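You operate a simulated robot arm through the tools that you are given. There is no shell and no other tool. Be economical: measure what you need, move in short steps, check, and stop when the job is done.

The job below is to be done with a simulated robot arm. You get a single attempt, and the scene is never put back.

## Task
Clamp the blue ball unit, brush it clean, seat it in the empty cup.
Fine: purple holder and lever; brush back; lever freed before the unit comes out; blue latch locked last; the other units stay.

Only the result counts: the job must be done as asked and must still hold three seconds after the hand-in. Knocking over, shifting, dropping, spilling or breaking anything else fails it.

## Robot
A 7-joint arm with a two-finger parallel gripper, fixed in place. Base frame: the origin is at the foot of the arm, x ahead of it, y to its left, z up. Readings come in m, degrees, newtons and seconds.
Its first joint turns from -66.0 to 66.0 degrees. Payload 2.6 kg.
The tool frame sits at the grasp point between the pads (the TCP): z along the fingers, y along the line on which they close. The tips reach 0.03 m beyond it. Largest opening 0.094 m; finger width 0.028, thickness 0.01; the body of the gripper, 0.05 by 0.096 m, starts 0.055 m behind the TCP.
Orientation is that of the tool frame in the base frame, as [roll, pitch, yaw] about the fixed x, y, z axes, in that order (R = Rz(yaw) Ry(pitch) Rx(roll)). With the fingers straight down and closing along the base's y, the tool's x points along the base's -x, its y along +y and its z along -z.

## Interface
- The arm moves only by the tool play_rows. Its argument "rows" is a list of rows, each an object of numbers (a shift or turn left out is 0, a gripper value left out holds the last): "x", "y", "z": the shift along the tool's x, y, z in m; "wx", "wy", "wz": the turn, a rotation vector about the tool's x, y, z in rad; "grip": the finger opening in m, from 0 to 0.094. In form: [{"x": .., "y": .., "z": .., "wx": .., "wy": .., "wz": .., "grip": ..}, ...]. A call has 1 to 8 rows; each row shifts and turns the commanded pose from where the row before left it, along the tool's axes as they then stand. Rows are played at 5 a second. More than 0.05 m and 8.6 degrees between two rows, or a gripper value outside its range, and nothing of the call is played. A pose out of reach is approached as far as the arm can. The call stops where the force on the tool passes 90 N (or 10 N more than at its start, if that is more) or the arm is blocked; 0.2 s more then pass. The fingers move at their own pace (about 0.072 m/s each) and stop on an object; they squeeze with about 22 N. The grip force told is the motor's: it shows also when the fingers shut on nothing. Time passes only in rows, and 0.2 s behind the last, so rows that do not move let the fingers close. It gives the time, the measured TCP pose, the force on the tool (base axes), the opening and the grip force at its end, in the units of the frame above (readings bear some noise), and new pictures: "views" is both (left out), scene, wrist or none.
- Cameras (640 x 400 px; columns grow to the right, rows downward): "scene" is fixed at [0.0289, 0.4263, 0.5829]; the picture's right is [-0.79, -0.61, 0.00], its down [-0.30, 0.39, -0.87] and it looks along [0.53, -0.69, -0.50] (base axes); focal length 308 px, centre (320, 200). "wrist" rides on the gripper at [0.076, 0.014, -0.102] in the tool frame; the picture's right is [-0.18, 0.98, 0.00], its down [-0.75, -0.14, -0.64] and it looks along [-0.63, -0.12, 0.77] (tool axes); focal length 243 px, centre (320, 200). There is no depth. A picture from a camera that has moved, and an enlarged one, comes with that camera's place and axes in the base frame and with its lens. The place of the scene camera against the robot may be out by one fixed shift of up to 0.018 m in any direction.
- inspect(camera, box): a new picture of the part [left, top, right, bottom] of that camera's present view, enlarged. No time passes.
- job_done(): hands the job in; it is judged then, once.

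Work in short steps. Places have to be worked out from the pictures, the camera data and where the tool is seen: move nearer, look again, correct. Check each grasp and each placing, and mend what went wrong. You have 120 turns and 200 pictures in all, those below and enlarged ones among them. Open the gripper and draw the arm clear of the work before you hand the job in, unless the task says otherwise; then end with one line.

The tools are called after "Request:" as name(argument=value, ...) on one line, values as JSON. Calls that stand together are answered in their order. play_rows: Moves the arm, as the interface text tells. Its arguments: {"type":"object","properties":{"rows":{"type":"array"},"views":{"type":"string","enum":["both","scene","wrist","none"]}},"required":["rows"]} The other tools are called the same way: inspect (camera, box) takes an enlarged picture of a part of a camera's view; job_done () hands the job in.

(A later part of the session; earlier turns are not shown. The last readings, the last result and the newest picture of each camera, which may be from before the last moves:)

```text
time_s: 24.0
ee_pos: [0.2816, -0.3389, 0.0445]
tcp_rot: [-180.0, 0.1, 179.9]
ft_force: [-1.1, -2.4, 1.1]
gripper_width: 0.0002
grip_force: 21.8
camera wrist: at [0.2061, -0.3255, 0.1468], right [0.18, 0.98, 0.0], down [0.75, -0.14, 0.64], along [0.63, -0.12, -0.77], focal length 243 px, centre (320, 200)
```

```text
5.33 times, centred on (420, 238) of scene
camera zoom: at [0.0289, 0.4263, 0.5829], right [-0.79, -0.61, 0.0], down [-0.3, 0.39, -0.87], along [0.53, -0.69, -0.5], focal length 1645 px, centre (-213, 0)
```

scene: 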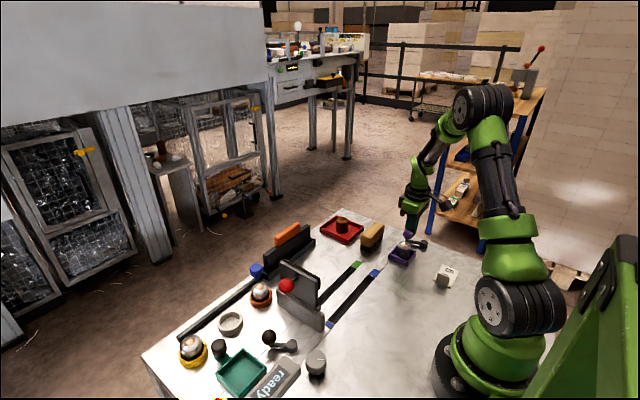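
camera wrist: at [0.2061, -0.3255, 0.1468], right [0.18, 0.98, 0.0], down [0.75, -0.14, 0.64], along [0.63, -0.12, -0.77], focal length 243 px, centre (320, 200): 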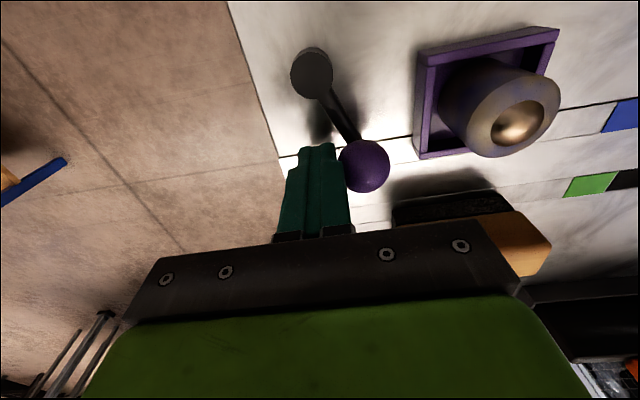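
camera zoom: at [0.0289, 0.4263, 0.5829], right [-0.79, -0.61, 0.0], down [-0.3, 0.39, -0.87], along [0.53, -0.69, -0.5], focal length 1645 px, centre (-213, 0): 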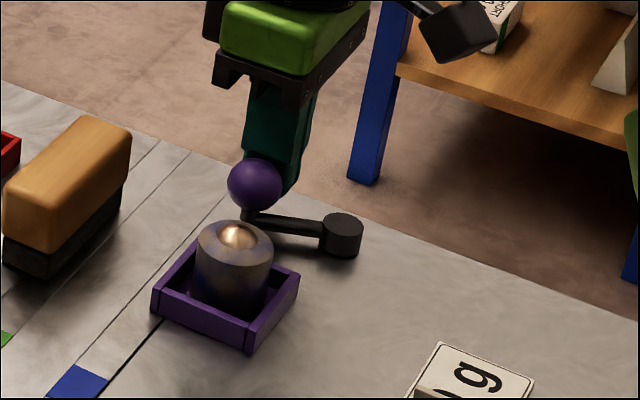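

The lever is now at about +20°. I'll continue with smaller steps and watch for a stop.

Request:
play_rows(rows=[{"y": 0.003}, {"y": 0.003}, {}], views="none")

Request:
play_rows(rows=[{"y": 0.003}, {}], views="none")

Request:
play_rows(rows=[{"y": 0.003}, {}], views="wrist")

Request:
inspect(camera="scene", box=[360, 200, 480, 275])

```text
time_s: 24.8
ee_pos: [0.282, -0.3378, 0.0456]
tcp_rot: [-179.4, 0.2, -179.9]
ft_force: [3.4, -32.8, -13.6]
gripper_width: 0.0001
grip_force: 22.3
```

```text
time_s: 25.4
ee_pos: [0.2803, -0.337, 0.0463]
tcp_rot: [-178.8, 0.2, -179.9]
ft_force: [4.3, -45.4, -21.4]
gripper_width: 0.0001
grip_force: 21.9
```

```text
time_s: 26.0
ee_pos: [0.28, -0.3372, 0.0482]
tcp_rot: [-178.6, 0.3, -179.8]
ft_force: [5.6, -56.1, -23.7]
gripper_width: 0.0
grip_force: 22.0
camera wrist: at [0.2046, -0.3203, 0.1481], right [0.18, 0.98, -0.03], down [0.75, -0.12, 0.65], along [0.64, -0.14, -0.76], focal length 243 px, centre (320, 200)
```

wrist: 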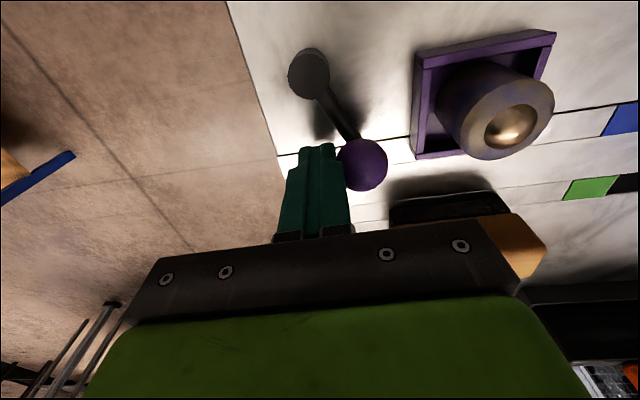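

```text
5.33 times, centred on (420, 238) of scene
camera zoom: at [0.029, 0.4262, 0.583], right [-0.79, -0.61, 0.0], down [-0.3, 0.39, -0.87], along [0.53, -0.69, -0.5], focal length 1645 px, centre (-213, 0)
```

zoom: 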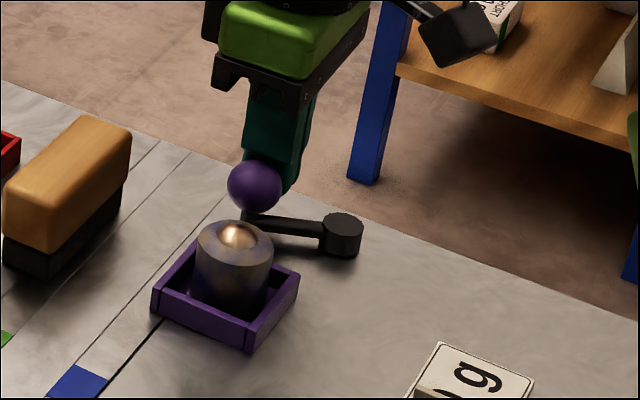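

A hard stop, so the lever is at the end of its throw. I'll back off and confirm it stays.

Request:
play_rows(rows=[{"y": -0.012}, {"y": -0.015}, {"y": -0.01}, {"z": -0.04}, {"z": -0.03}, {}], views="wrist")

Request:
inspect(camera="scene", box=[360, 200, 480, 275])

```text
time_s: 27.4
ee_pos: [0.282, -0.3631, 0.1151]
tcp_rot: [179.9, 0.0, 179.9]
ft_force: [0.6, -0.4, -0.4]
gripper_width: 0.0
grip_force: 21.9
camera wrist: at [0.2063, -0.3497, 0.2165], right [0.18, 0.98, 0.0], down [0.75, -0.14, 0.64], along [0.63, -0.12, -0.77], focal length 243 px, centre (320, 200)
```

wrist: 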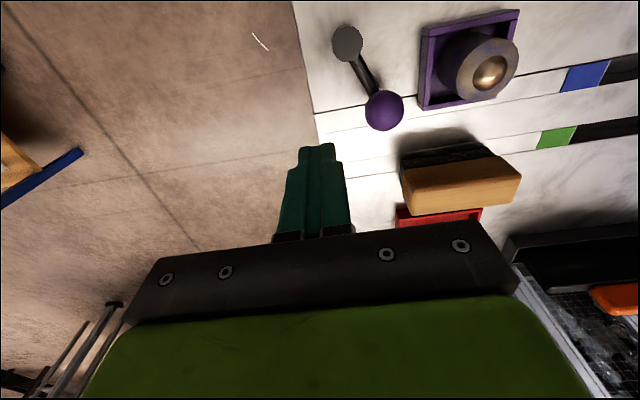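

```text
5.33 times, centred on (420, 238) of scene
camera zoom: at [0.0289, 0.4263, 0.5829], right [-0.79, -0.61, 0.0], down [-0.3, 0.39, -0.87], along [0.53, -0.69, -0.5], focal length 1645 px, centre (-213, 0)
```

zoom: 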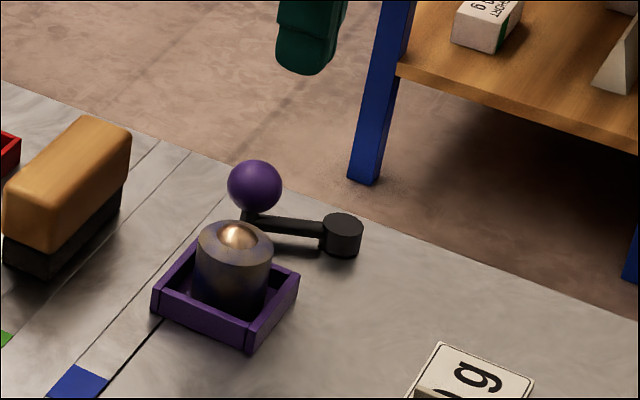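

The lever holds at its stop, so the unit should be clamped. Next is the brush, so I'll take a closer look at it.

Request:
play_rows(rows=[{"y": 0.03, "z": -0.03, "grip": 0.094}, {"y": 0.035, "x": 0.02}, {"y": 0.035, "x": 0.02}, {}], views="wrist")

Request:
inspect(camera="wrist", box=[230, 60, 450, 240])

Request:
inspect(camera="scene", box=[310, 200, 430, 275])

```text
time_s: 28.4
ee_pos: [0.2415, -0.2655, 0.1448]
tcp_rot: [180.0, 0.0, -180.0]
ft_force: [-0.1, 0.6, -0.2]
gripper_width: 0.0941
grip_force: 0.1
camera wrist: at [0.1661, -0.251, 0.2469], right [0.18, 0.98, 0.0], down [0.75, -0.14, 0.64], along [0.63, -0.12, -0.77], focal length 243 px, centre (320, 200)
```

wrist: 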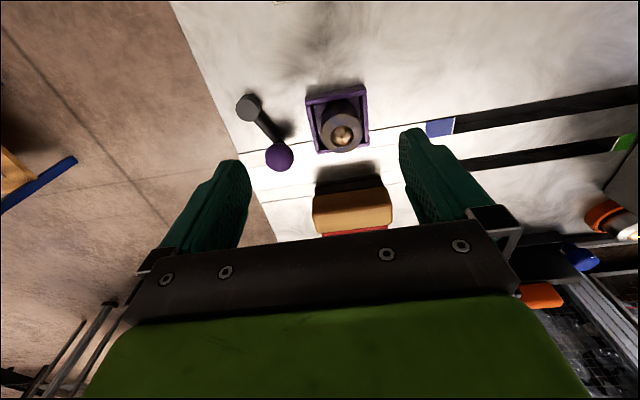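

```text
2.22 times, centred on (340, 150) of wrist
camera zoom: at [0.1661, -0.251, 0.2469], right [0.18, 0.98, 0.0], down [0.75, -0.14, 0.64], along [0.63, -0.12, -0.77], focal length 539 px, centre (276, 311)
```

zoom: 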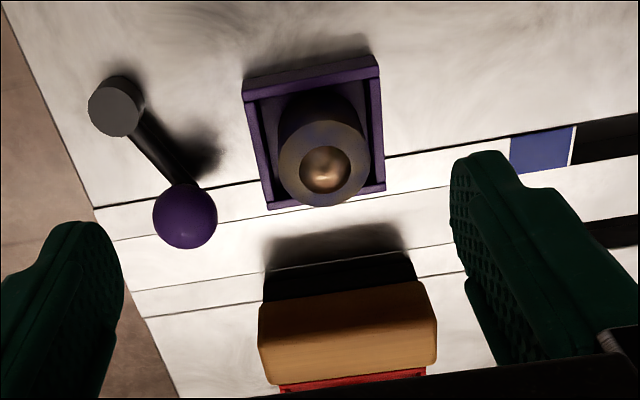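

```text
5.33 times, centred on (370, 238) of scene
camera zoom: at [0.0289, 0.4263, 0.5829], right [-0.79, -0.61, 0.0], down [-0.3, 0.39, -0.87], along [0.53, -0.69, -0.5], focal length 1645 px, centre (53, 0)
```

zoom: 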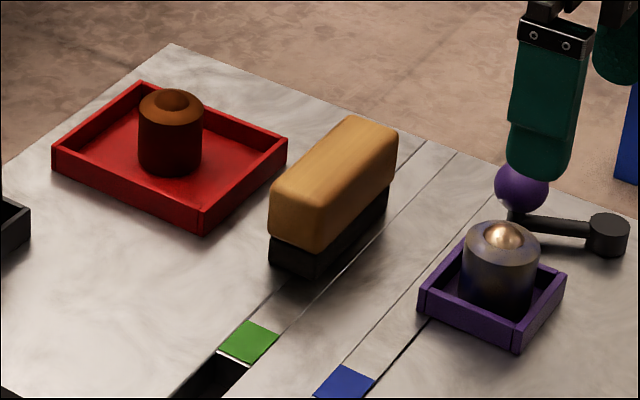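

The brush is at about (0.36,-0.247), long axis along y, ~0.05 tall with the wooden handle above z≈0.025. I'll turn the tool 90° so the fingers close across its width.

Request:
play_rows(rows=[{"wz": 0.1428}, {"wz": 0.1428}, {"wz": 0.1428}, {"wz": 0.1428}, {"wz": 0.1428}, {"wz": 0.1428}, {"wz": 0.1428}, {"wz": 0.1428}], views="none")

Request:
play_rows(rows=[{"wz": 0.1428}, {"wz": 0.1428}, {"wz": 0.1428}, {}], views="wrist")

```text
time_s: 30.2
ee_pos: [0.2403, -0.2641, 0.1457]
tcp_rot: [180.0, 0.0, 114.4]
ft_force: [0.0, 0.0, 0.2]
gripper_width: 0.0938
grip_force: 0.0
```

```text
time_s: 31.2
ee_pos: [0.2416, -0.2646, 0.1457]
tcp_rot: [-180.0, 0.0, 89.9]
ft_force: [-0.5, 0.2, -0.4]
gripper_width: 0.094
grip_force: 0.1
camera wrist: at [0.2567, -0.1886, 0.2467], right [0.98, -0.19, 0.0], down [-0.14, -0.75, 0.64], along [-0.12, -0.63, -0.77], focal length 243 px, centre (320, 200)
```

wrist: 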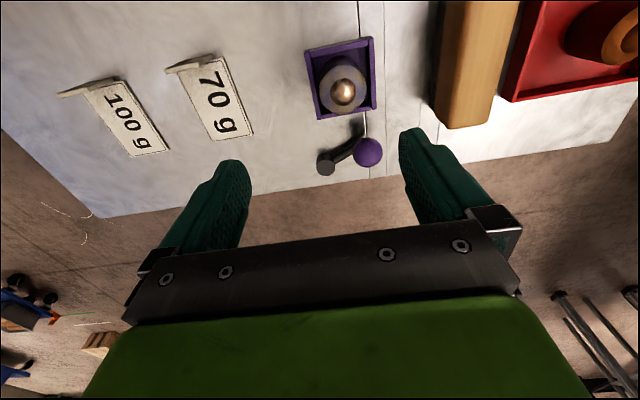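

The tool is turned. I'll move above the brush for a close look.

Request:
play_rows(rows=[{"y": 0.04, "x": -0.02}, {"y": 0.04, "x": -0.015}, {"y": 0.038}, {}], views="wrist")

Request:
inspect(camera="wrist", box=[220, 0, 420, 150])

```text
time_s: 32.2
ee_pos: [0.359, -0.2986, 0.1448]
tcp_rot: [179.9, 0.1, 90.0]
ft_force: [-0.4, -0.6, 0.4]
gripper_width: 0.0944
grip_force: 0.1
camera wrist: at [0.3748, -0.2227, 0.2468], right [0.98, -0.18, 0.0], down [-0.14, -0.75, 0.64], along [-0.12, -0.63, -0.77], focal length 243 px, centre (320, 200)
```

wrist: 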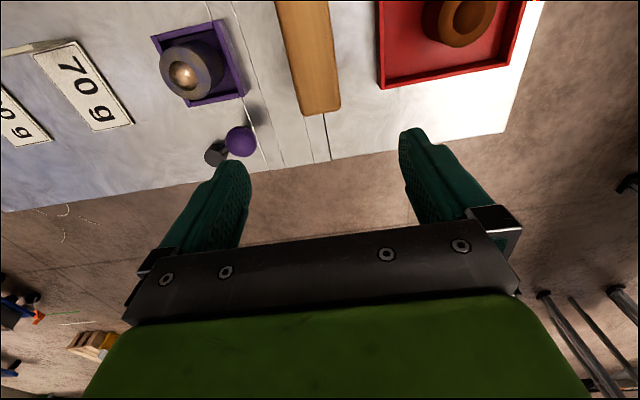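

```text
2.67 times, centred on (320, 75) of wrist
camera zoom: at [0.3748, -0.2227, 0.2468], right [0.98, -0.18, 0.0], down [-0.14, -0.75, 0.64], along [-0.12, -0.63, -0.77], focal length 647 px, centre (320, 533)
```

zoom: 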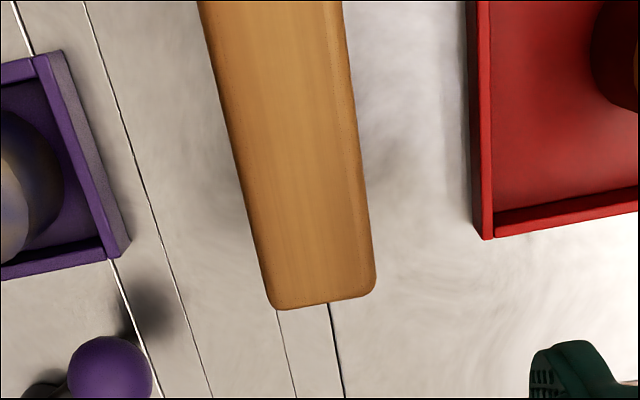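

The brush spans x 0.347–0.3775, so its centre x is 0.362, with its ends at about -0.293 and -0.207. I'll centre over it and partly lower with a narrower opening.

Request:
play_rows(rows=[{"y": 0.003, "x": 0.024, "grip": 0.058}, {"x": 0.024}, {"z": 0.03}, {"z": 0.025}, {}], views="wrist")

Request:
inspect(camera="scene", box=[310, 180, 430, 275])

```text
time_s: 33.4
ee_pos: [0.3632, -0.2527, 0.0902]
tcp_rot: [179.9, 0.0, 89.9]
ft_force: [-0.2, 0.7, 0.9]
gripper_width: 0.0581
grip_force: 0.1
camera wrist: at [0.3777, -0.1759, 0.1919], right [0.98, -0.18, 0.0], down [-0.14, -0.75, 0.64], along [-0.12, -0.63, -0.77], focal length 243 px, centre (320, 200)
```

wrist: 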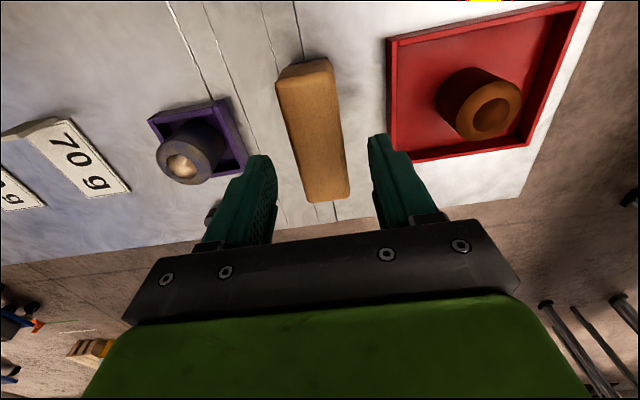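

```text
4.21 times, centred on (370, 228) of scene
camera zoom: at [0.0289, 0.4263, 0.5829], right [-0.79, -0.61, 0.0], down [-0.3, 0.39, -0.87], along [0.53, -0.69, -0.5], focal length 1299 px, centre (110, 84)
```

zoom: 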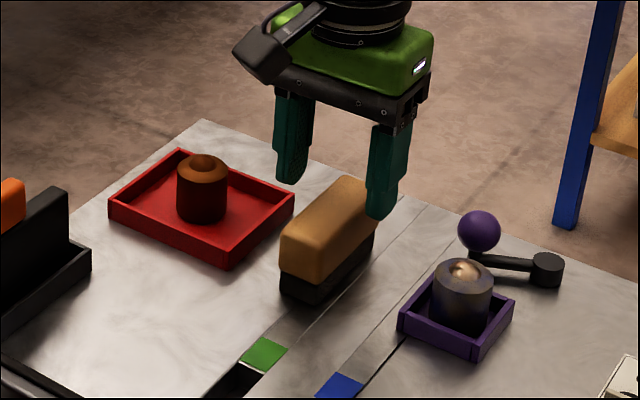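

Centred over the brush, whose original centre is (0.362,-0.2495). I'll descend to z=0.058 and close.

Request:
play_rows(rows=[{"x": 0.003, "z": 0.016}, {"z": 0.016}, {"grip": 0.0}, {}, {}, {}], views="both")

Request:
inspect(camera="scene", box=[310, 180, 430, 275])

```text
time_s: 34.8
ee_pos: [0.3632, -0.2484, 0.0605]
tcp_rot: [179.9, 0.0, 90.0]
ft_force: [-0.5, 2.3, 13.9]
gripper_width: 0.0334
grip_force: 22.4
camera wrist: at [0.3785, -0.1725, 0.1603], right [0.98, -0.18, 0.0], down [-0.14, -0.75, 0.64], along [-0.12, -0.63, -0.77], focal length 243 px, centre (320, 200)
```

scene: 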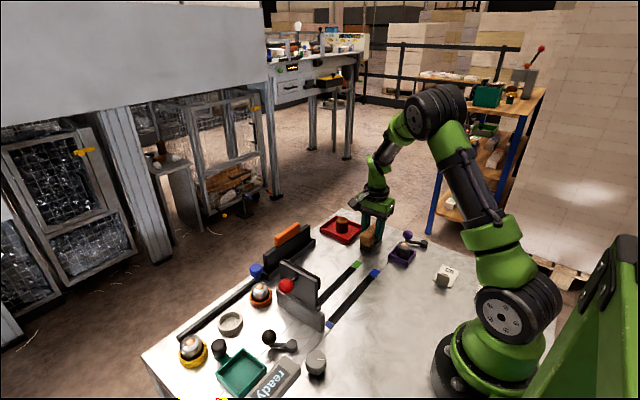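
wrist: 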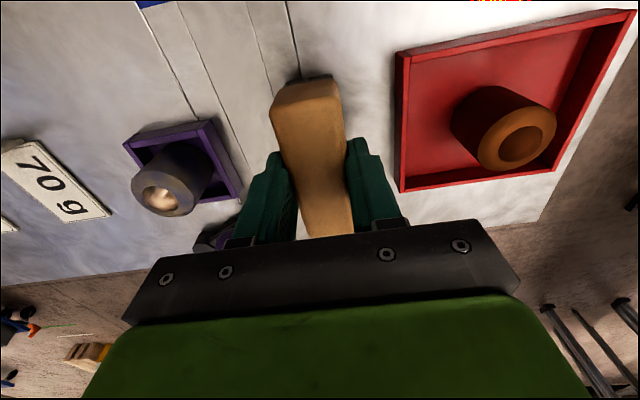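

```text
4.21 times, centred on (370, 228) of scene
camera zoom: at [0.0288, 0.4264, 0.5829], right [-0.79, -0.61, 0.0], down [-0.3, 0.39, -0.87], along [0.53, -0.69, -0.5], focal length 1299 px, centre (110, 84)
```

zoom: 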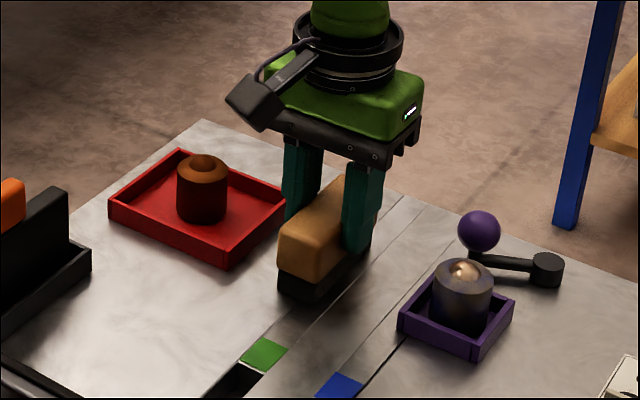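

Gripped at 0.033. There's a small upward force, so I'll lift and check it relaxes.

Request:
play_rows(rows=[{"z": -0.02}, {"z": -0.03}, {"z": -0.03}, {}], views="both")

Request:
inspect(camera="scene", box=[310, 160, 430, 275])

```text
time_s: 35.8
ee_pos: [0.3633, -0.2486, 0.1395]
tcp_rot: [-180.0, 0.1, 89.9]
ft_force: [-0.6, -0.2, -0.9]
gripper_width: 0.0333
grip_force: 22.2
camera wrist: at [0.3782, -0.1721, 0.2401], right [0.98, -0.18, 0.0], down [-0.14, -0.75, 0.64], along [-0.12, -0.63, -0.77], focal length 243 px, centre (320, 200)
```

scene: 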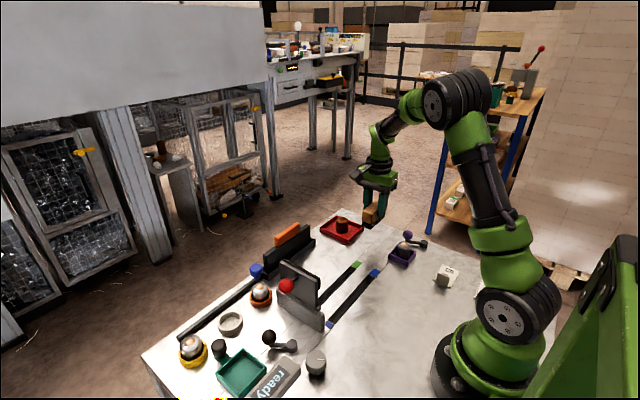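
wrist: 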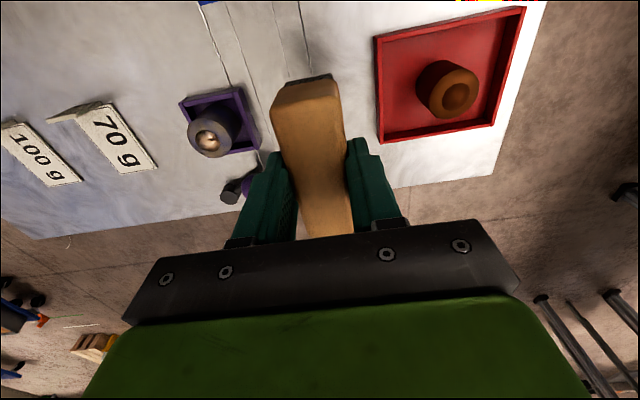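

```text
3.48 times, centred on (370, 218) of scene
camera zoom: at [0.0289, 0.4263, 0.5829], right [-0.79, -0.61, 0.0], down [-0.3, 0.39, -0.87], along [0.53, -0.69, -0.5], focal length 1073 px, centre (146, 139)
```

zoom: 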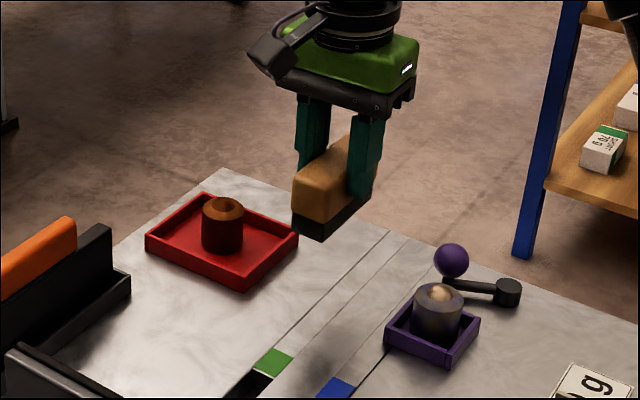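

The brush is held level. I'll carry it above the clamped unit, shifted slightly to +y to stay clear of the lever ball.

Request:
play_rows(rows=[{"y": -0.035, "x": 0.005}, {"y": -0.035, "x": 0.0045}, {"y": -0.029}, {"z": 0.02}, {}], views="both")

Request:
inspect(camera="scene", box=[340, 200, 460, 275])

```text
time_s: 37.0
ee_pos: [0.2643, -0.237, 0.1192]
tcp_rot: [-179.9, 0.0, 89.9]
ft_force: [0.3, -0.1, -1.2]
gripper_width: 0.0334
grip_force: 21.8
camera wrist: at [0.2787, -0.1625, 0.2197], right [0.98, -0.18, 0.0], down [-0.14, -0.75, 0.64], along [-0.12, -0.63, -0.77], focal length 243 px, centre (320, 200)
```

scene: 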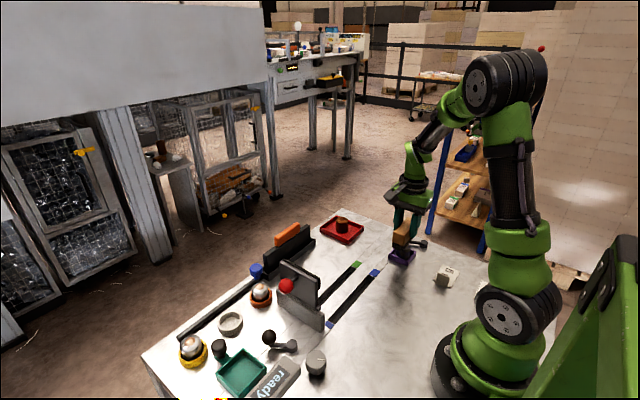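
wrist: 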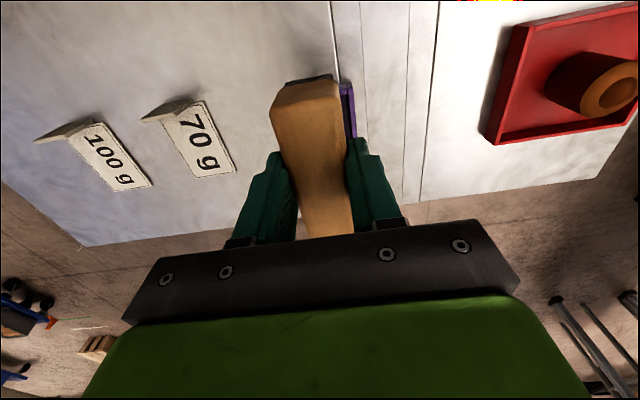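

```text
5.33 times, centred on (400, 238) of scene
camera zoom: at [0.0289, 0.4263, 0.5829], right [-0.79, -0.61, 0.0], down [-0.3, 0.39, -0.87], along [0.53, -0.69, -0.5], focal length 1645 px, centre (-107, 0)
```

zoom: 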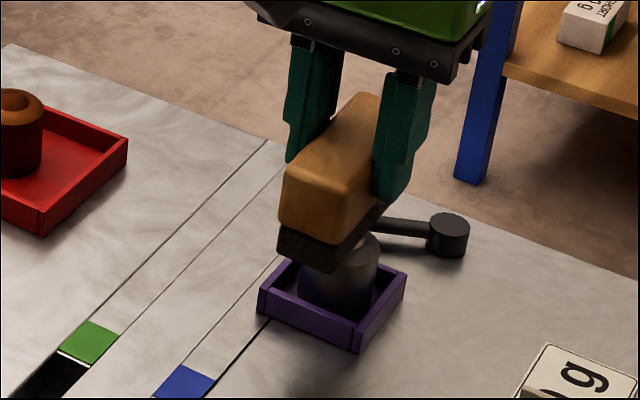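

Over the unit. I'll lower in small steps until there's light contact.

Request:
play_rows(rows=[{"z": 0.006}, {"z": 0.004}, {}], views="none")

Request:
play_rows(rows=[{"z": 0.002}, {"z": 0.002}, {}], views="none")

```text
time_s: 37.8
ee_pos: [0.2644, -0.2389, 0.1112]
tcp_rot: [179.7, 0.0, 89.9]
ft_force: [-10.8, 10.5, 52.7]
gripper_width: 0.0336
grip_force: 22.2
```

```text
time_s: 38.4
ee_pos: [0.2653, -0.2409, 0.1105]
tcp_rot: [179.3, 0.2, 89.8]
ft_force: [-2.6, 1.6, 11.1]
gripper_width: 0.0337
grip_force: 21.8
stopped in row 2: the force on the tool passed its limit (the readings are from after the stop); the commanded pose is now the measured one
```

Contact is at TCP z≈0.111 with ~11 N now. I'll stroke along x with light pressure, staying over the unit.

Request:
play_rows(rows=[{"z": -0.0005, "y": 0.006}, {"y": 0.006}, {"y": -0.008}, {"y": -0.008}, {"y": -0.008}, {"y": 0.006}, {"y": 0.006}, {}], views="scene")

Request:
inspect(camera="scene", box=[340, 200, 460, 275])

```text
time_s: 40.2
ee_pos: [0.2649, -0.2404, 0.1098]
tcp_rot: [179.4, 0.2, 89.8]
ft_force: [-6.9, -0.9, 16.9]
gripper_width: 0.0337
grip_force: 21.4
```

scene: 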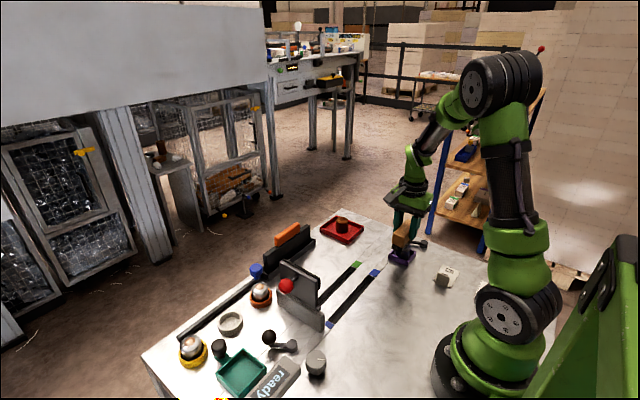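

```text
5.33 times, centred on (400, 238) of scene
camera zoom: at [0.0289, 0.4264, 0.5829], right [-0.79, -0.61, 0.0], down [-0.3, 0.39, -0.87], along [0.53, -0.69, -0.5], focal length 1645 px, centre (-107, 0)
```

zoom: 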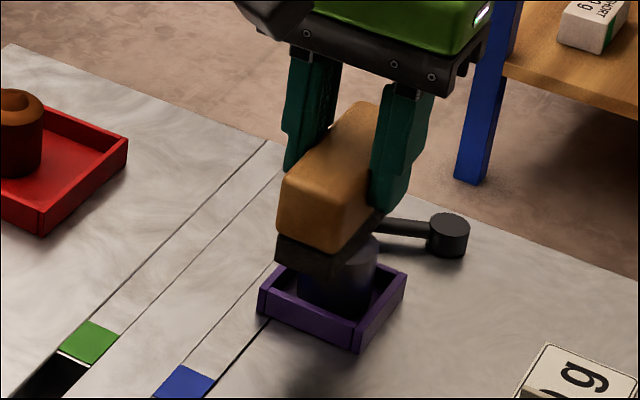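

The body looks bluer already. I'll do two more stroke cycles, slightly wider, then lift to inspect.

Request:
play_rows(rows=[{"y": 0.009}, {"y": 0.008}, {"y": -0.009}, {"y": -0.008}, {"y": -0.009}, {"y": -0.008}, {"y": 0.009}, {"y": 0.008}], views="none")

Request:
play_rows(rows=[{"y": 0.009}, {"y": 0.008}, {"y": -0.009}, {"y": -0.008}, {"y": -0.009}, {"y": -0.008}, {"y": 0.009}, {"y": 0.008}], views="none")

Request:
play_rows(rows=[{"z": -0.025}, {"z": -0.025, "y": 0.03}, {"y": 0.04}, {}], views="both")

Request:
inspect(camera="scene", box=[340, 200, 460, 275])

```text
time_s: 42.0
ee_pos: [0.2644, -0.2409, 0.1111]
tcp_rot: [179.5, 0.3, 89.8]
ft_force: [-8.4, -0.9, 21.2]
gripper_width: 0.0339
grip_force: 21.6
```

```text
time_s: 43.8
ee_pos: [0.2645, -0.2406, 0.112]
tcp_rot: [179.5, 0.3, 89.6]
ft_force: [-9.9, -2.1, 30.0]
gripper_width: 0.0338
grip_force: 21.7
```

```text
time_s: 44.8
ee_pos: [0.3347, -0.2388, 0.1603]
tcp_rot: [179.5, 0.1, 89.9]
ft_force: [-0.4, 0.2, -0.7]
gripper_width: 0.0338
grip_force: 21.5
camera wrist: at [0.3495, -0.163, 0.262], right [0.98, -0.19, 0.01], down [-0.15, -0.75, 0.64], along [-0.11, -0.63, -0.77], focal length 243 px, centre (320, 200)
```

scene: 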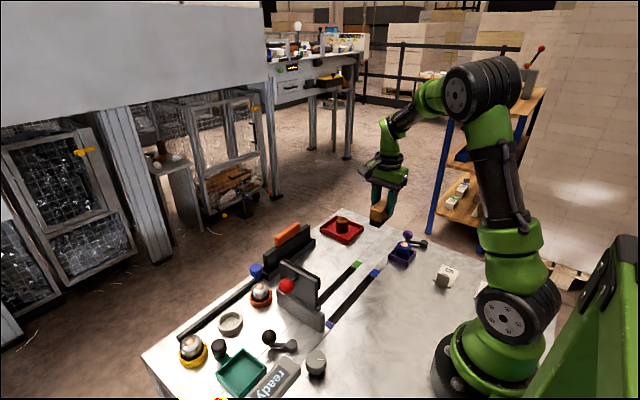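
wrist: 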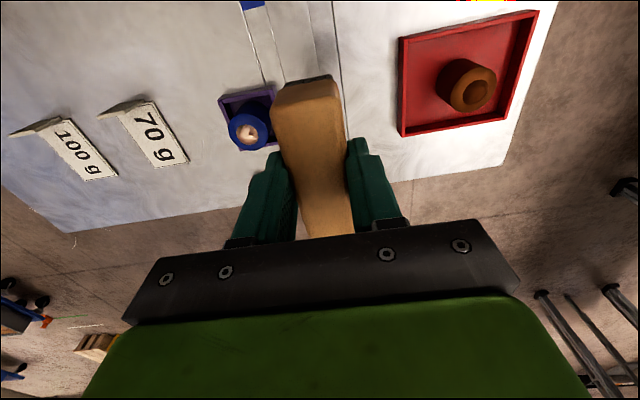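

```text
5.33 times, centred on (400, 238) of scene
camera zoom: at [0.0289, 0.4263, 0.5829], right [-0.79, -0.61, 0.0], down [-0.3, 0.39, -0.87], along [0.53, -0.69, -0.5], focal length 1645 px, centre (-107, 0)
```

zoom: 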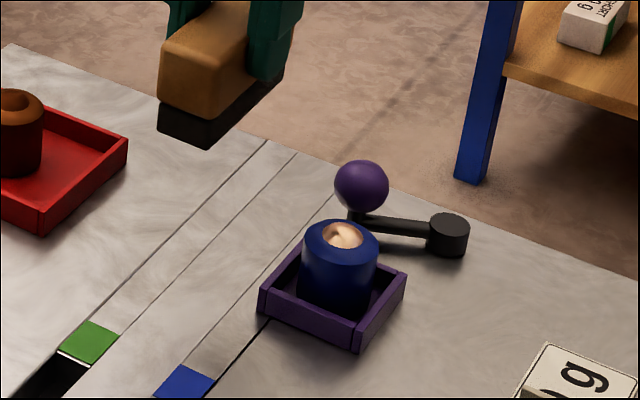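

The unit is now clean, bright blue. I'll take the brush back to its original spot (TCP 0.3632,-0.2486) and lower it.

Request:
play_rows(rows=[{"y": 0.0285, "wx": 0.0087}, {"x": -0.0098}, {"z": 0.03}, {"z": 0.03}, {"z": 0.025}, {}], views="both")

Request:
inspect(camera="scene", box=[310, 180, 430, 275])

```text
time_s: 46.2
ee_pos: [0.362, -0.25, 0.0763]
tcp_rot: [179.9, 0.2, 89.7]
ft_force: [0.8, 0.2, -1.3]
gripper_width: 0.0339
grip_force: 21.5
camera wrist: at [0.3776, -0.1744, 0.1774], right [0.98, -0.19, 0.0], down [-0.14, -0.75, 0.64], along [-0.12, -0.63, -0.77], focal length 243 px, centre (320, 200)
```

scene: 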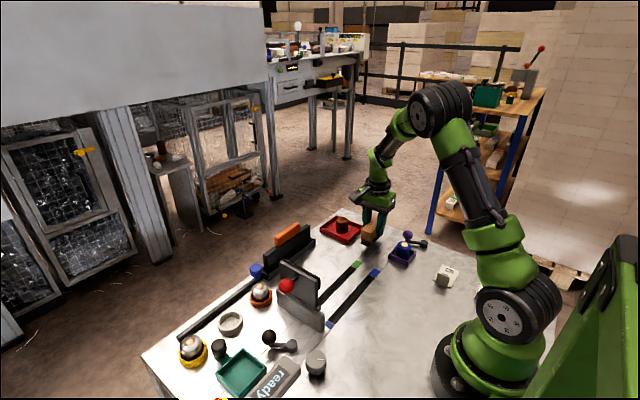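
wrist: 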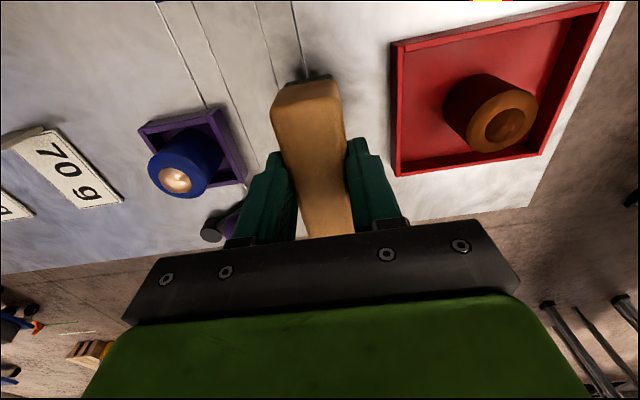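

```text
4.21 times, centred on (370, 228) of scene
camera zoom: at [0.0289, 0.4263, 0.5829], right [-0.79, -0.61, 0.0], down [-0.3, 0.39, -0.87], along [0.53, -0.69, -0.5], focal length 1299 px, centre (110, 84)
```

zoom: 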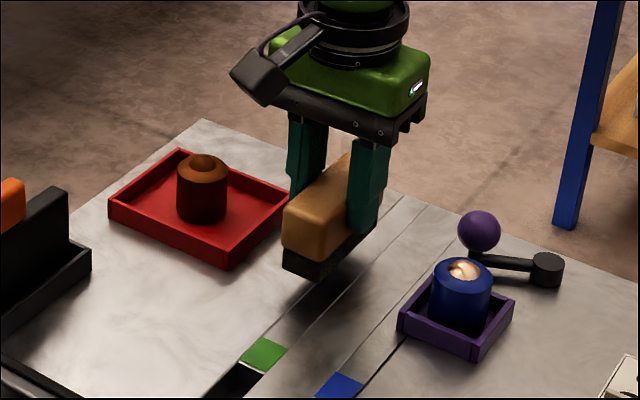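

Nearly down. I'll correct ~1 mm and lower gently to contact.

Request:
play_rows(rows=[{"y": 0.001, "x": 0.0013, "z": 0.006}, {"z": 0.005}, {}], views="none")

Request:
play_rows(rows=[{"z": 0.002}, {}], views="none")

```text
time_s: 47.0
ee_pos: [0.3638, -0.2494, 0.0655]
tcp_rot: [-179.9, 0.0, 89.9]
ft_force: [0.3, 0.4, -0.8]
gripper_width: 0.0336
grip_force: 22.0
```

```text
time_s: 47.6
ee_pos: [0.3624, -0.2492, 0.0631]
tcp_rot: [180.0, 0.1, 89.7]
ft_force: [-0.5, 0.3, -1.4]
gripper_width: 0.0337
grip_force: 21.7
```

Request:
play_rows(rows=[{"z": 0.002}, {}], views="none")

Request:
play_rows(rows=[{"z": 0.002}, {}], views="scene")

Request:
inspect(camera="scene", box=[310, 180, 430, 275])

```text
time_s: 48.2
ee_pos: [0.3643, -0.2496, 0.0604]
tcp_rot: [-179.9, 0.2, 89.8]
ft_force: [0.2, 0.0, -1.7]
gripper_width: 0.0337
grip_force: 21.7
```

```text
time_s: 48.8
ee_pos: [0.3643, -0.249, 0.0595]
tcp_rot: [179.9, 0.3, 89.8]
ft_force: [-0.3, -0.4, -0.5]
gripper_width: 0.0332
grip_force: 22.4
```

scene: 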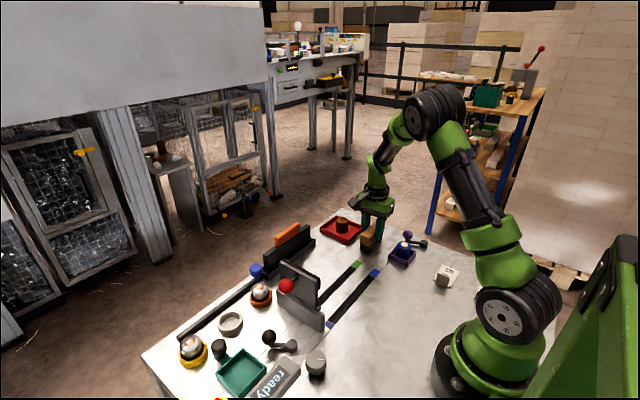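

```text
4.21 times, centred on (370, 228) of scene
camera zoom: at [0.0289, 0.4263, 0.5829], right [-0.79, -0.61, 0.0], down [-0.3, 0.39, -0.87], along [0.53, -0.69, -0.5], focal length 1299 px, centre (110, 84)
```

zoom: 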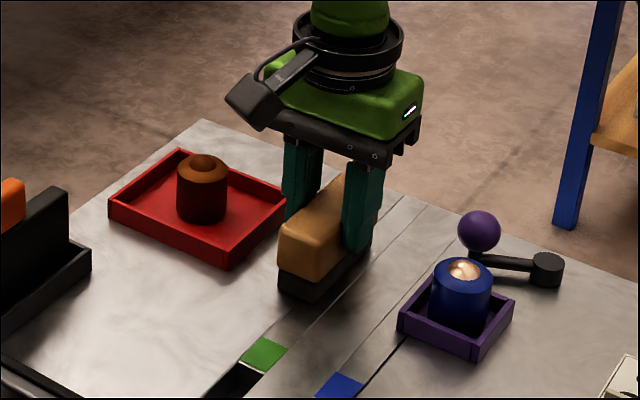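

The picture matches the original brush position. A further 1.5 mm to feel contact before release.

Request:
play_rows(rows=[{"z": 0.0015, "y": -0.001}, {}], views="none")

```text
time_s: 49.4
ee_pos: [0.3648, -0.2493, 0.0594]
tcp_rot: [179.8, 0.2, 89.7]
ft_force: [-1.1, 0.8, 14.6]
gripper_width: 0.0335
grip_force: 22.8
```

Contact (14 N). I'll release gently and rise.

Request:
play_rows(rows=[{"z": -0.001, "grip": 0.05}, {"grip": 0.06}, {}, {"z": -0.03}, {"z": -0.04}, {}], views="wrist")

Request:
inspect(camera="scene", box=[310, 180, 430, 275])

```text
time_s: 50.8
ee_pos: [0.3623, -0.2492, 0.1285]
tcp_rot: [180.0, 0.2, 89.8]
ft_force: [-0.6, -0.5, -0.4]
gripper_width: 0.0601
grip_force: 0.1
camera wrist: at [0.378, -0.1732, 0.2301], right [0.98, -0.19, 0.0], down [-0.14, -0.75, 0.64], along [-0.12, -0.63, -0.77], focal length 243 px, centre (320, 200)
```

wrist: 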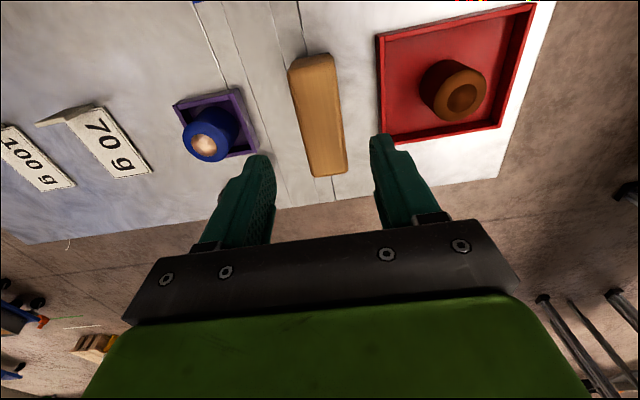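

```text
4.21 times, centred on (370, 228) of scene
camera zoom: at [0.0289, 0.4263, 0.5829], right [-0.79, -0.61, 0.0], down [-0.3, 0.39, -0.87], along [0.53, -0.69, -0.5], focal length 1299 px, centre (110, 84)
```

zoom: 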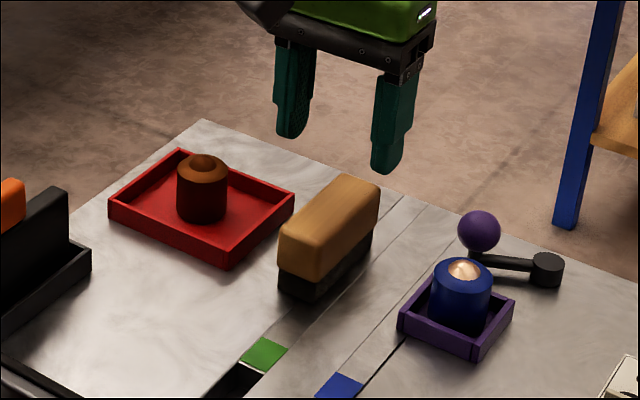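

The brush is back exactly where it was. Now I'll turn the tool back so I can push the lever from the holder side.

Request:
play_rows(rows=[{"wz": -0.1428}, {"wz": -0.1428}, {"wz": -0.1428}, {"wz": -0.1428}, {"wz": -0.1428}, {"wz": -0.1428}, {"wz": -0.1428}, {"wz": -0.1428}], views="none")

Request:
play_rows(rows=[{"wz": -0.1428}, {"wz": -0.1428}, {"wz": -0.1428, "grip": 0.0}, {"x": 0.04}, {"x": 0.041, "y": -0.02}, {"y": -0.014}, {}], views="wrist")

Request:
inspect(camera="wrist", box=[230, 20, 430, 160])

```text
time_s: 52.6
ee_pos: [0.3634, -0.2471, 0.1288]
tcp_rot: [-179.9, 0.0, 155.4]
ft_force: [0.0, -0.6, -0.3]
gripper_width: 0.0599
grip_force: 0.1
```

```text
time_s: 54.2
ee_pos: [0.2814, -0.283, 0.1289]
tcp_rot: [-179.8, 0.2, 179.7]
ft_force: [0.4, 0.4, -0.7]
gripper_width: 0.0002
grip_force: 22.1
camera wrist: at [0.2065, -0.2678, 0.2303], right [0.19, 0.98, 0.0], down [0.75, -0.14, 0.64], along [0.63, -0.12, -0.77], focal length 243 px, centre (320, 200)
```

wrist: 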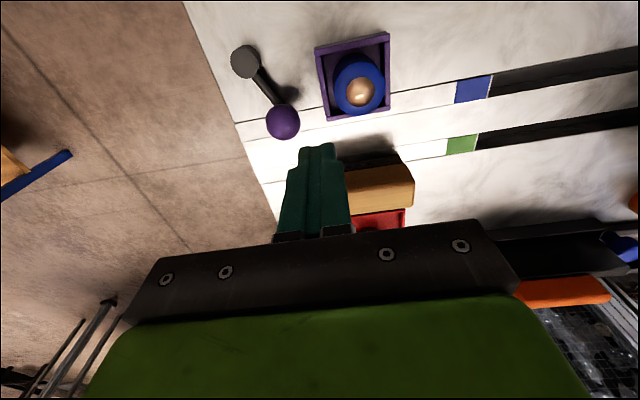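

```text
2.86 times, centred on (330, 90) of wrist
camera zoom: at [0.2065, -0.2678, 0.2303], right [0.19, 0.98, 0.0], down [0.75, -0.14, 0.64], along [0.63, -0.12, -0.77], focal length 693 px, centre (291, 514)
```

zoom: 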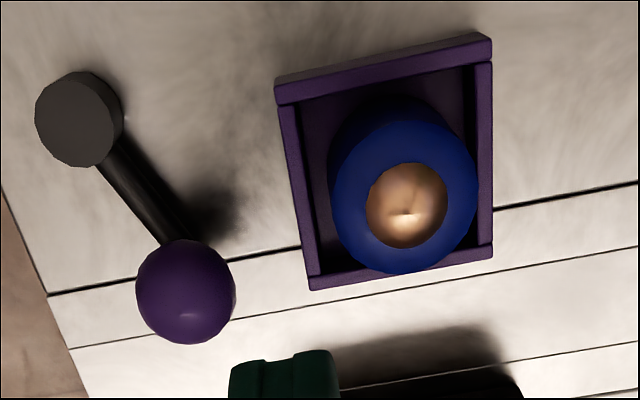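

There's a ~32 mm gap between the ball (+y edge -0.298) and the unit (-0.266). The closed fingers (20 mm) go in at (0.287,-0.282), with tips above the holder wall.

Request:
play_rows(rows=[{"x": -0.0056, "y": 0.001, "wy": 0.0}, {"z": 0.03}, {"z": 0.025}, {"z": 0.008}, {}], views="wrist")

Request:
inspect(camera="scene", box=[350, 200, 470, 275])

```text
time_s: 55.4
ee_pos: [0.2876, -0.2826, 0.0666]
tcp_rot: [-179.9, 0.0, 179.8]
ft_force: [1.0, 0.7, -0.7]
gripper_width: 0.0
grip_force: 21.3
camera wrist: at [0.2124, -0.2673, 0.167], right [0.19, 0.98, 0.0], down [0.75, -0.14, 0.64], along [0.63, -0.12, -0.77], focal length 243 px, centre (320, 200)
```

wrist: 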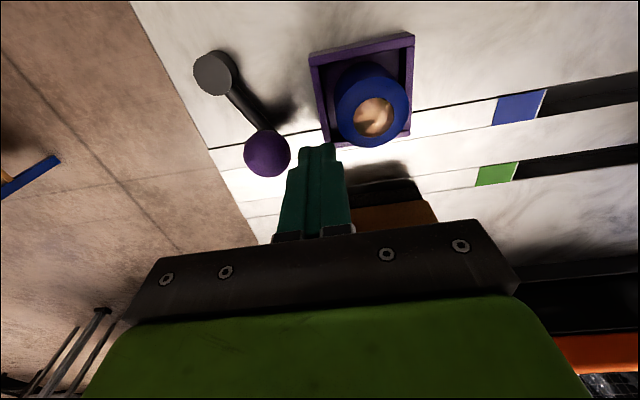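

```text
5.33 times, centred on (410, 238) of scene
camera zoom: at [0.0289, 0.4263, 0.5829], right [-0.79, -0.61, 0.0], down [-0.3, 0.39, -0.87], along [0.53, -0.69, -0.5], focal length 1645 px, centre (-160, 0)
```

zoom: 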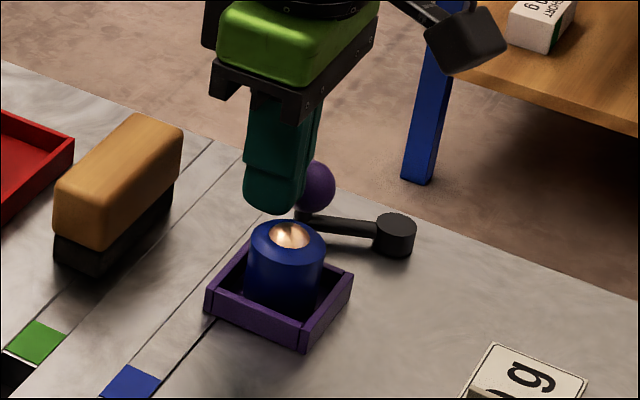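

The fingers line up with the gap. I'll lower 9 mm more, then push toward -y.

Request:
play_rows(rows=[{"z": 0.009}, {"y": -0.004}, {"y": -0.006}, {"y": -0.006}, {"y": -0.006}, {}], views="none")

Request:
play_rows(rows=[{"y": -0.006}, {"y": -0.006}, {"y": -0.006}, {}], views="wrist")

Request:
inspect(camera="scene", box=[350, 200, 470, 275])

```text
time_s: 56.8
ee_pos: [0.2873, -0.3051, 0.0562]
tcp_rot: [-179.8, 0.0, 179.8]
ft_force: [1.3, 1.2, 1.1]
gripper_width: 0.0
grip_force: 21.6
```

```text
time_s: 57.8
ee_pos: [0.2877, -0.3214, 0.0569]
tcp_rot: [-179.8, 0.0, 179.8]
ft_force: [-0.3, -0.5, -0.5]
gripper_width: 0.0
grip_force: 22.3
camera wrist: at [0.2121, -0.3078, 0.1578], right [0.19, 0.98, 0.0], down [0.75, -0.14, 0.64], along [0.63, -0.12, -0.77], focal length 243 px, centre (320, 200)
```

wrist: 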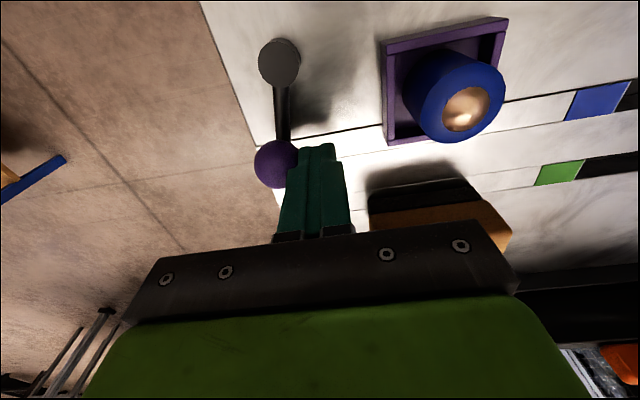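

```text
5.33 times, centred on (410, 238) of scene
camera zoom: at [0.0289, 0.4263, 0.5829], right [-0.79, -0.61, 0.0], down [-0.3, 0.39, -0.87], along [0.53, -0.69, -0.5], focal length 1645 px, centre (-160, 0)
```

zoom: 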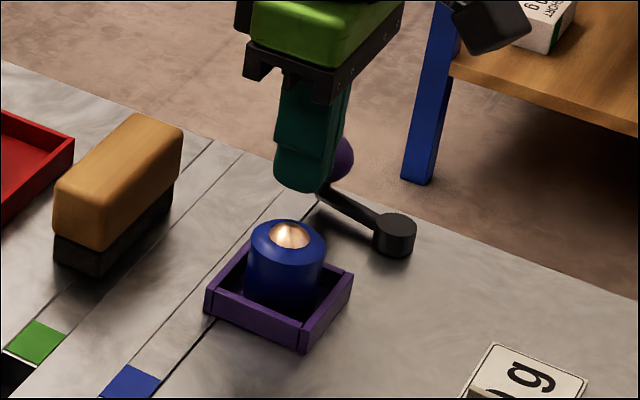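

The lever swings back. I'll push on to its original open stop (TCP y≈-0.332).

Request:
play_rows(rows=[{"y": -0.005}, {"y": -0.004}, {"y": -0.002}, {}], views="none")

Request:
play_rows(rows=[{"y": -0.002}, {"y": -0.002}, {}], views="none")

```text
time_s: 58.8
ee_pos: [0.2876, -0.3311, 0.0555]
tcp_rot: [180.0, 0.0, 179.8]
ft_force: [-2.8, 6.3, 3.5]
gripper_width: 0.0
grip_force: 21.9
```

```text
time_s: 59.6
ee_pos: [0.2879, -0.3336, 0.0568]
tcp_rot: [179.5, -0.1, 179.7]
ft_force: [-8.2, 30.9, 13.2]
gripper_width: 0.0
grip_force: 22.0
```

The open stop is reached (31 N). I'll retreat up, then over the unit with the fingers open.

Request:
play_rows(rows=[{"y": 0.008}, {"z": -0.03}, {"z": -0.035}, {"y": 0.025, "x": 0.008}, {"y": 0.025, "x": 0.008}, {"y": 0.02, "x": 0.007, "grip": 0.06}, {}], views="wrist")

Request:
inspect(camera="wrist", box=[210, 40, 430, 180])

Request:
inspect(camera="scene", box=[350, 200, 470, 275])

```text
time_s: 61.2
ee_pos: [0.2642, -0.2582, 0.122]
tcp_rot: [-179.9, 0.1, 179.7]
ft_force: [0.8, -0.3, 0.5]
gripper_width: 0.0601
grip_force: 0.1
camera wrist: at [0.1885, -0.2439, 0.2236], right [0.19, 0.98, 0.0], down [0.75, -0.14, 0.64], along [0.63, -0.12, -0.77], focal length 243 px, centre (320, 200)
```

wrist: 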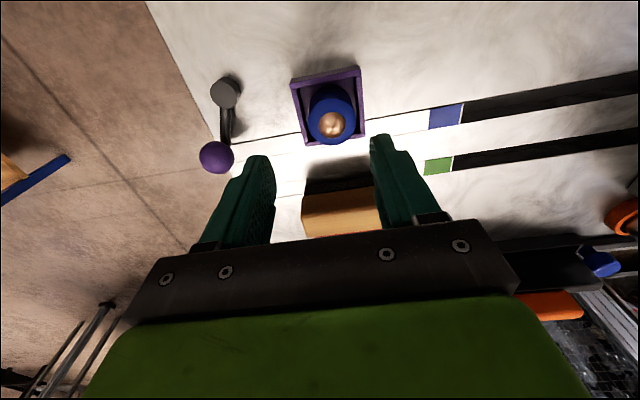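

```text
2.86 times, centred on (320, 110) of wrist
camera zoom: at [0.1885, -0.2439, 0.2236], right [0.19, 0.98, 0.0], down [0.75, -0.14, 0.64], along [0.63, -0.12, -0.77], focal length 693 px, centre (320, 457)
```

zoom: 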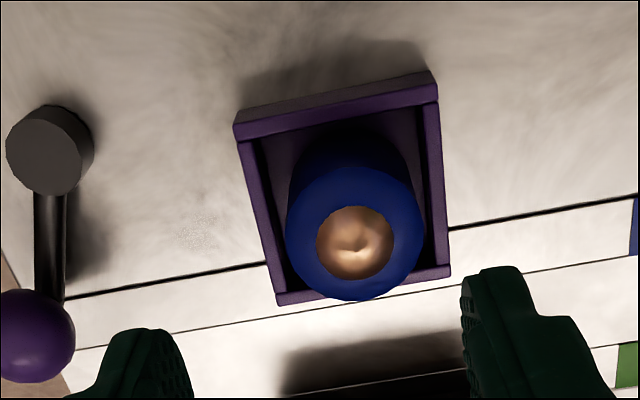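

```text
5.33 times, centred on (410, 238) of scene
camera zoom: at [0.0289, 0.4263, 0.5829], right [-0.79, -0.61, 0.0], down [-0.3, 0.39, -0.87], along [0.53, -0.69, -0.5], focal length 1645 px, centre (-160, 0)
```

zoom: 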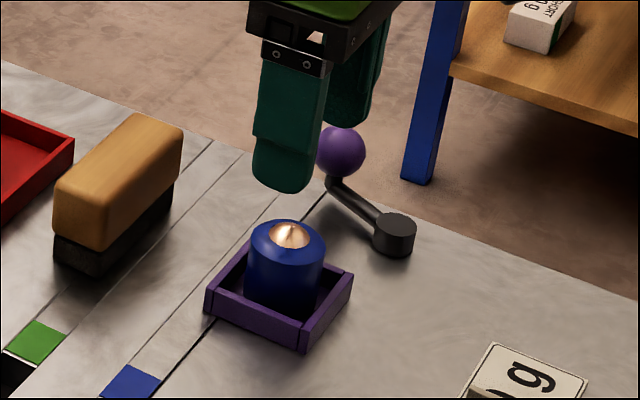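

The lever is fully open. I'll descend on the unit at (0.264,-0.249) to z≈0.0515 and grip.

Request:
play_rows(rows=[{"y": 0.0092}, {"z": 0.03}, {"z": 0.03}, {"z": 0.0105}, {"grip": 0.0}, {}, {}, {}], views="scene")

```text
time_s: 63.0
ee_pos: [0.2641, -0.2488, 0.0512]
tcp_rot: [-179.9, 0.1, 179.9]
ft_force: [-0.4, 0.1, 0.5]
gripper_width: 0.037
grip_force: 22.3
```

scene: 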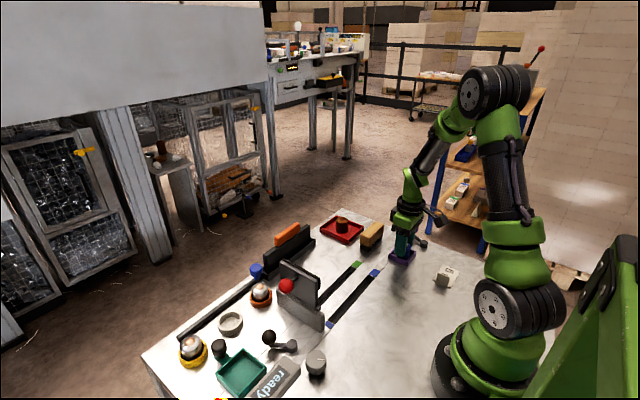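

Gripped at 0.037. I'll lift well clear before crossing the gate.

Request:
play_rows(rows=[{"z": -0.02}, {"z": -0.04}, {"z": -0.045}, {"z": -0.045}, {"z": -0.02}, {}], views="both")

```text
time_s: 64.4
ee_pos: [0.2649, -0.2491, 0.2217]
tcp_rot: [-179.8, 0.2, 179.8]
ft_force: [0.5, 0.0, -2.4]
gripper_width: 0.0371
grip_force: 22.3
camera wrist: at [0.1894, -0.2347, 0.3233], right [0.19, 0.98, 0.0], down [0.75, -0.14, 0.64], along [0.63, -0.12, -0.77], focal length 243 px, centre (320, 200)
```

scene: 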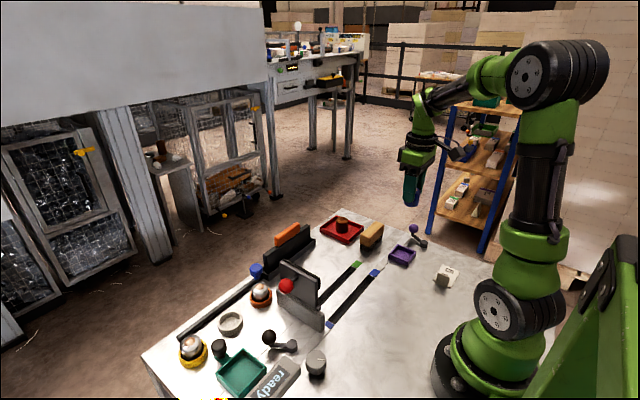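
wrist: 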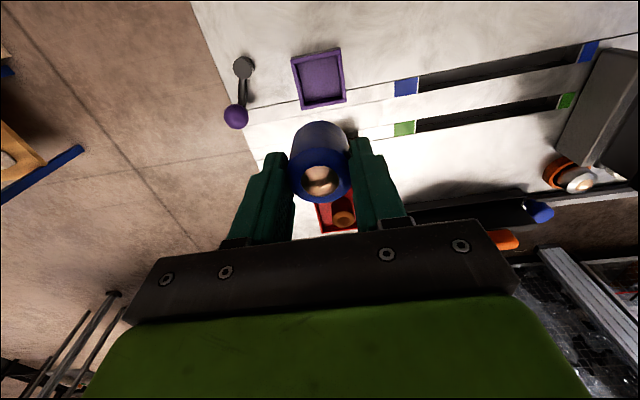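

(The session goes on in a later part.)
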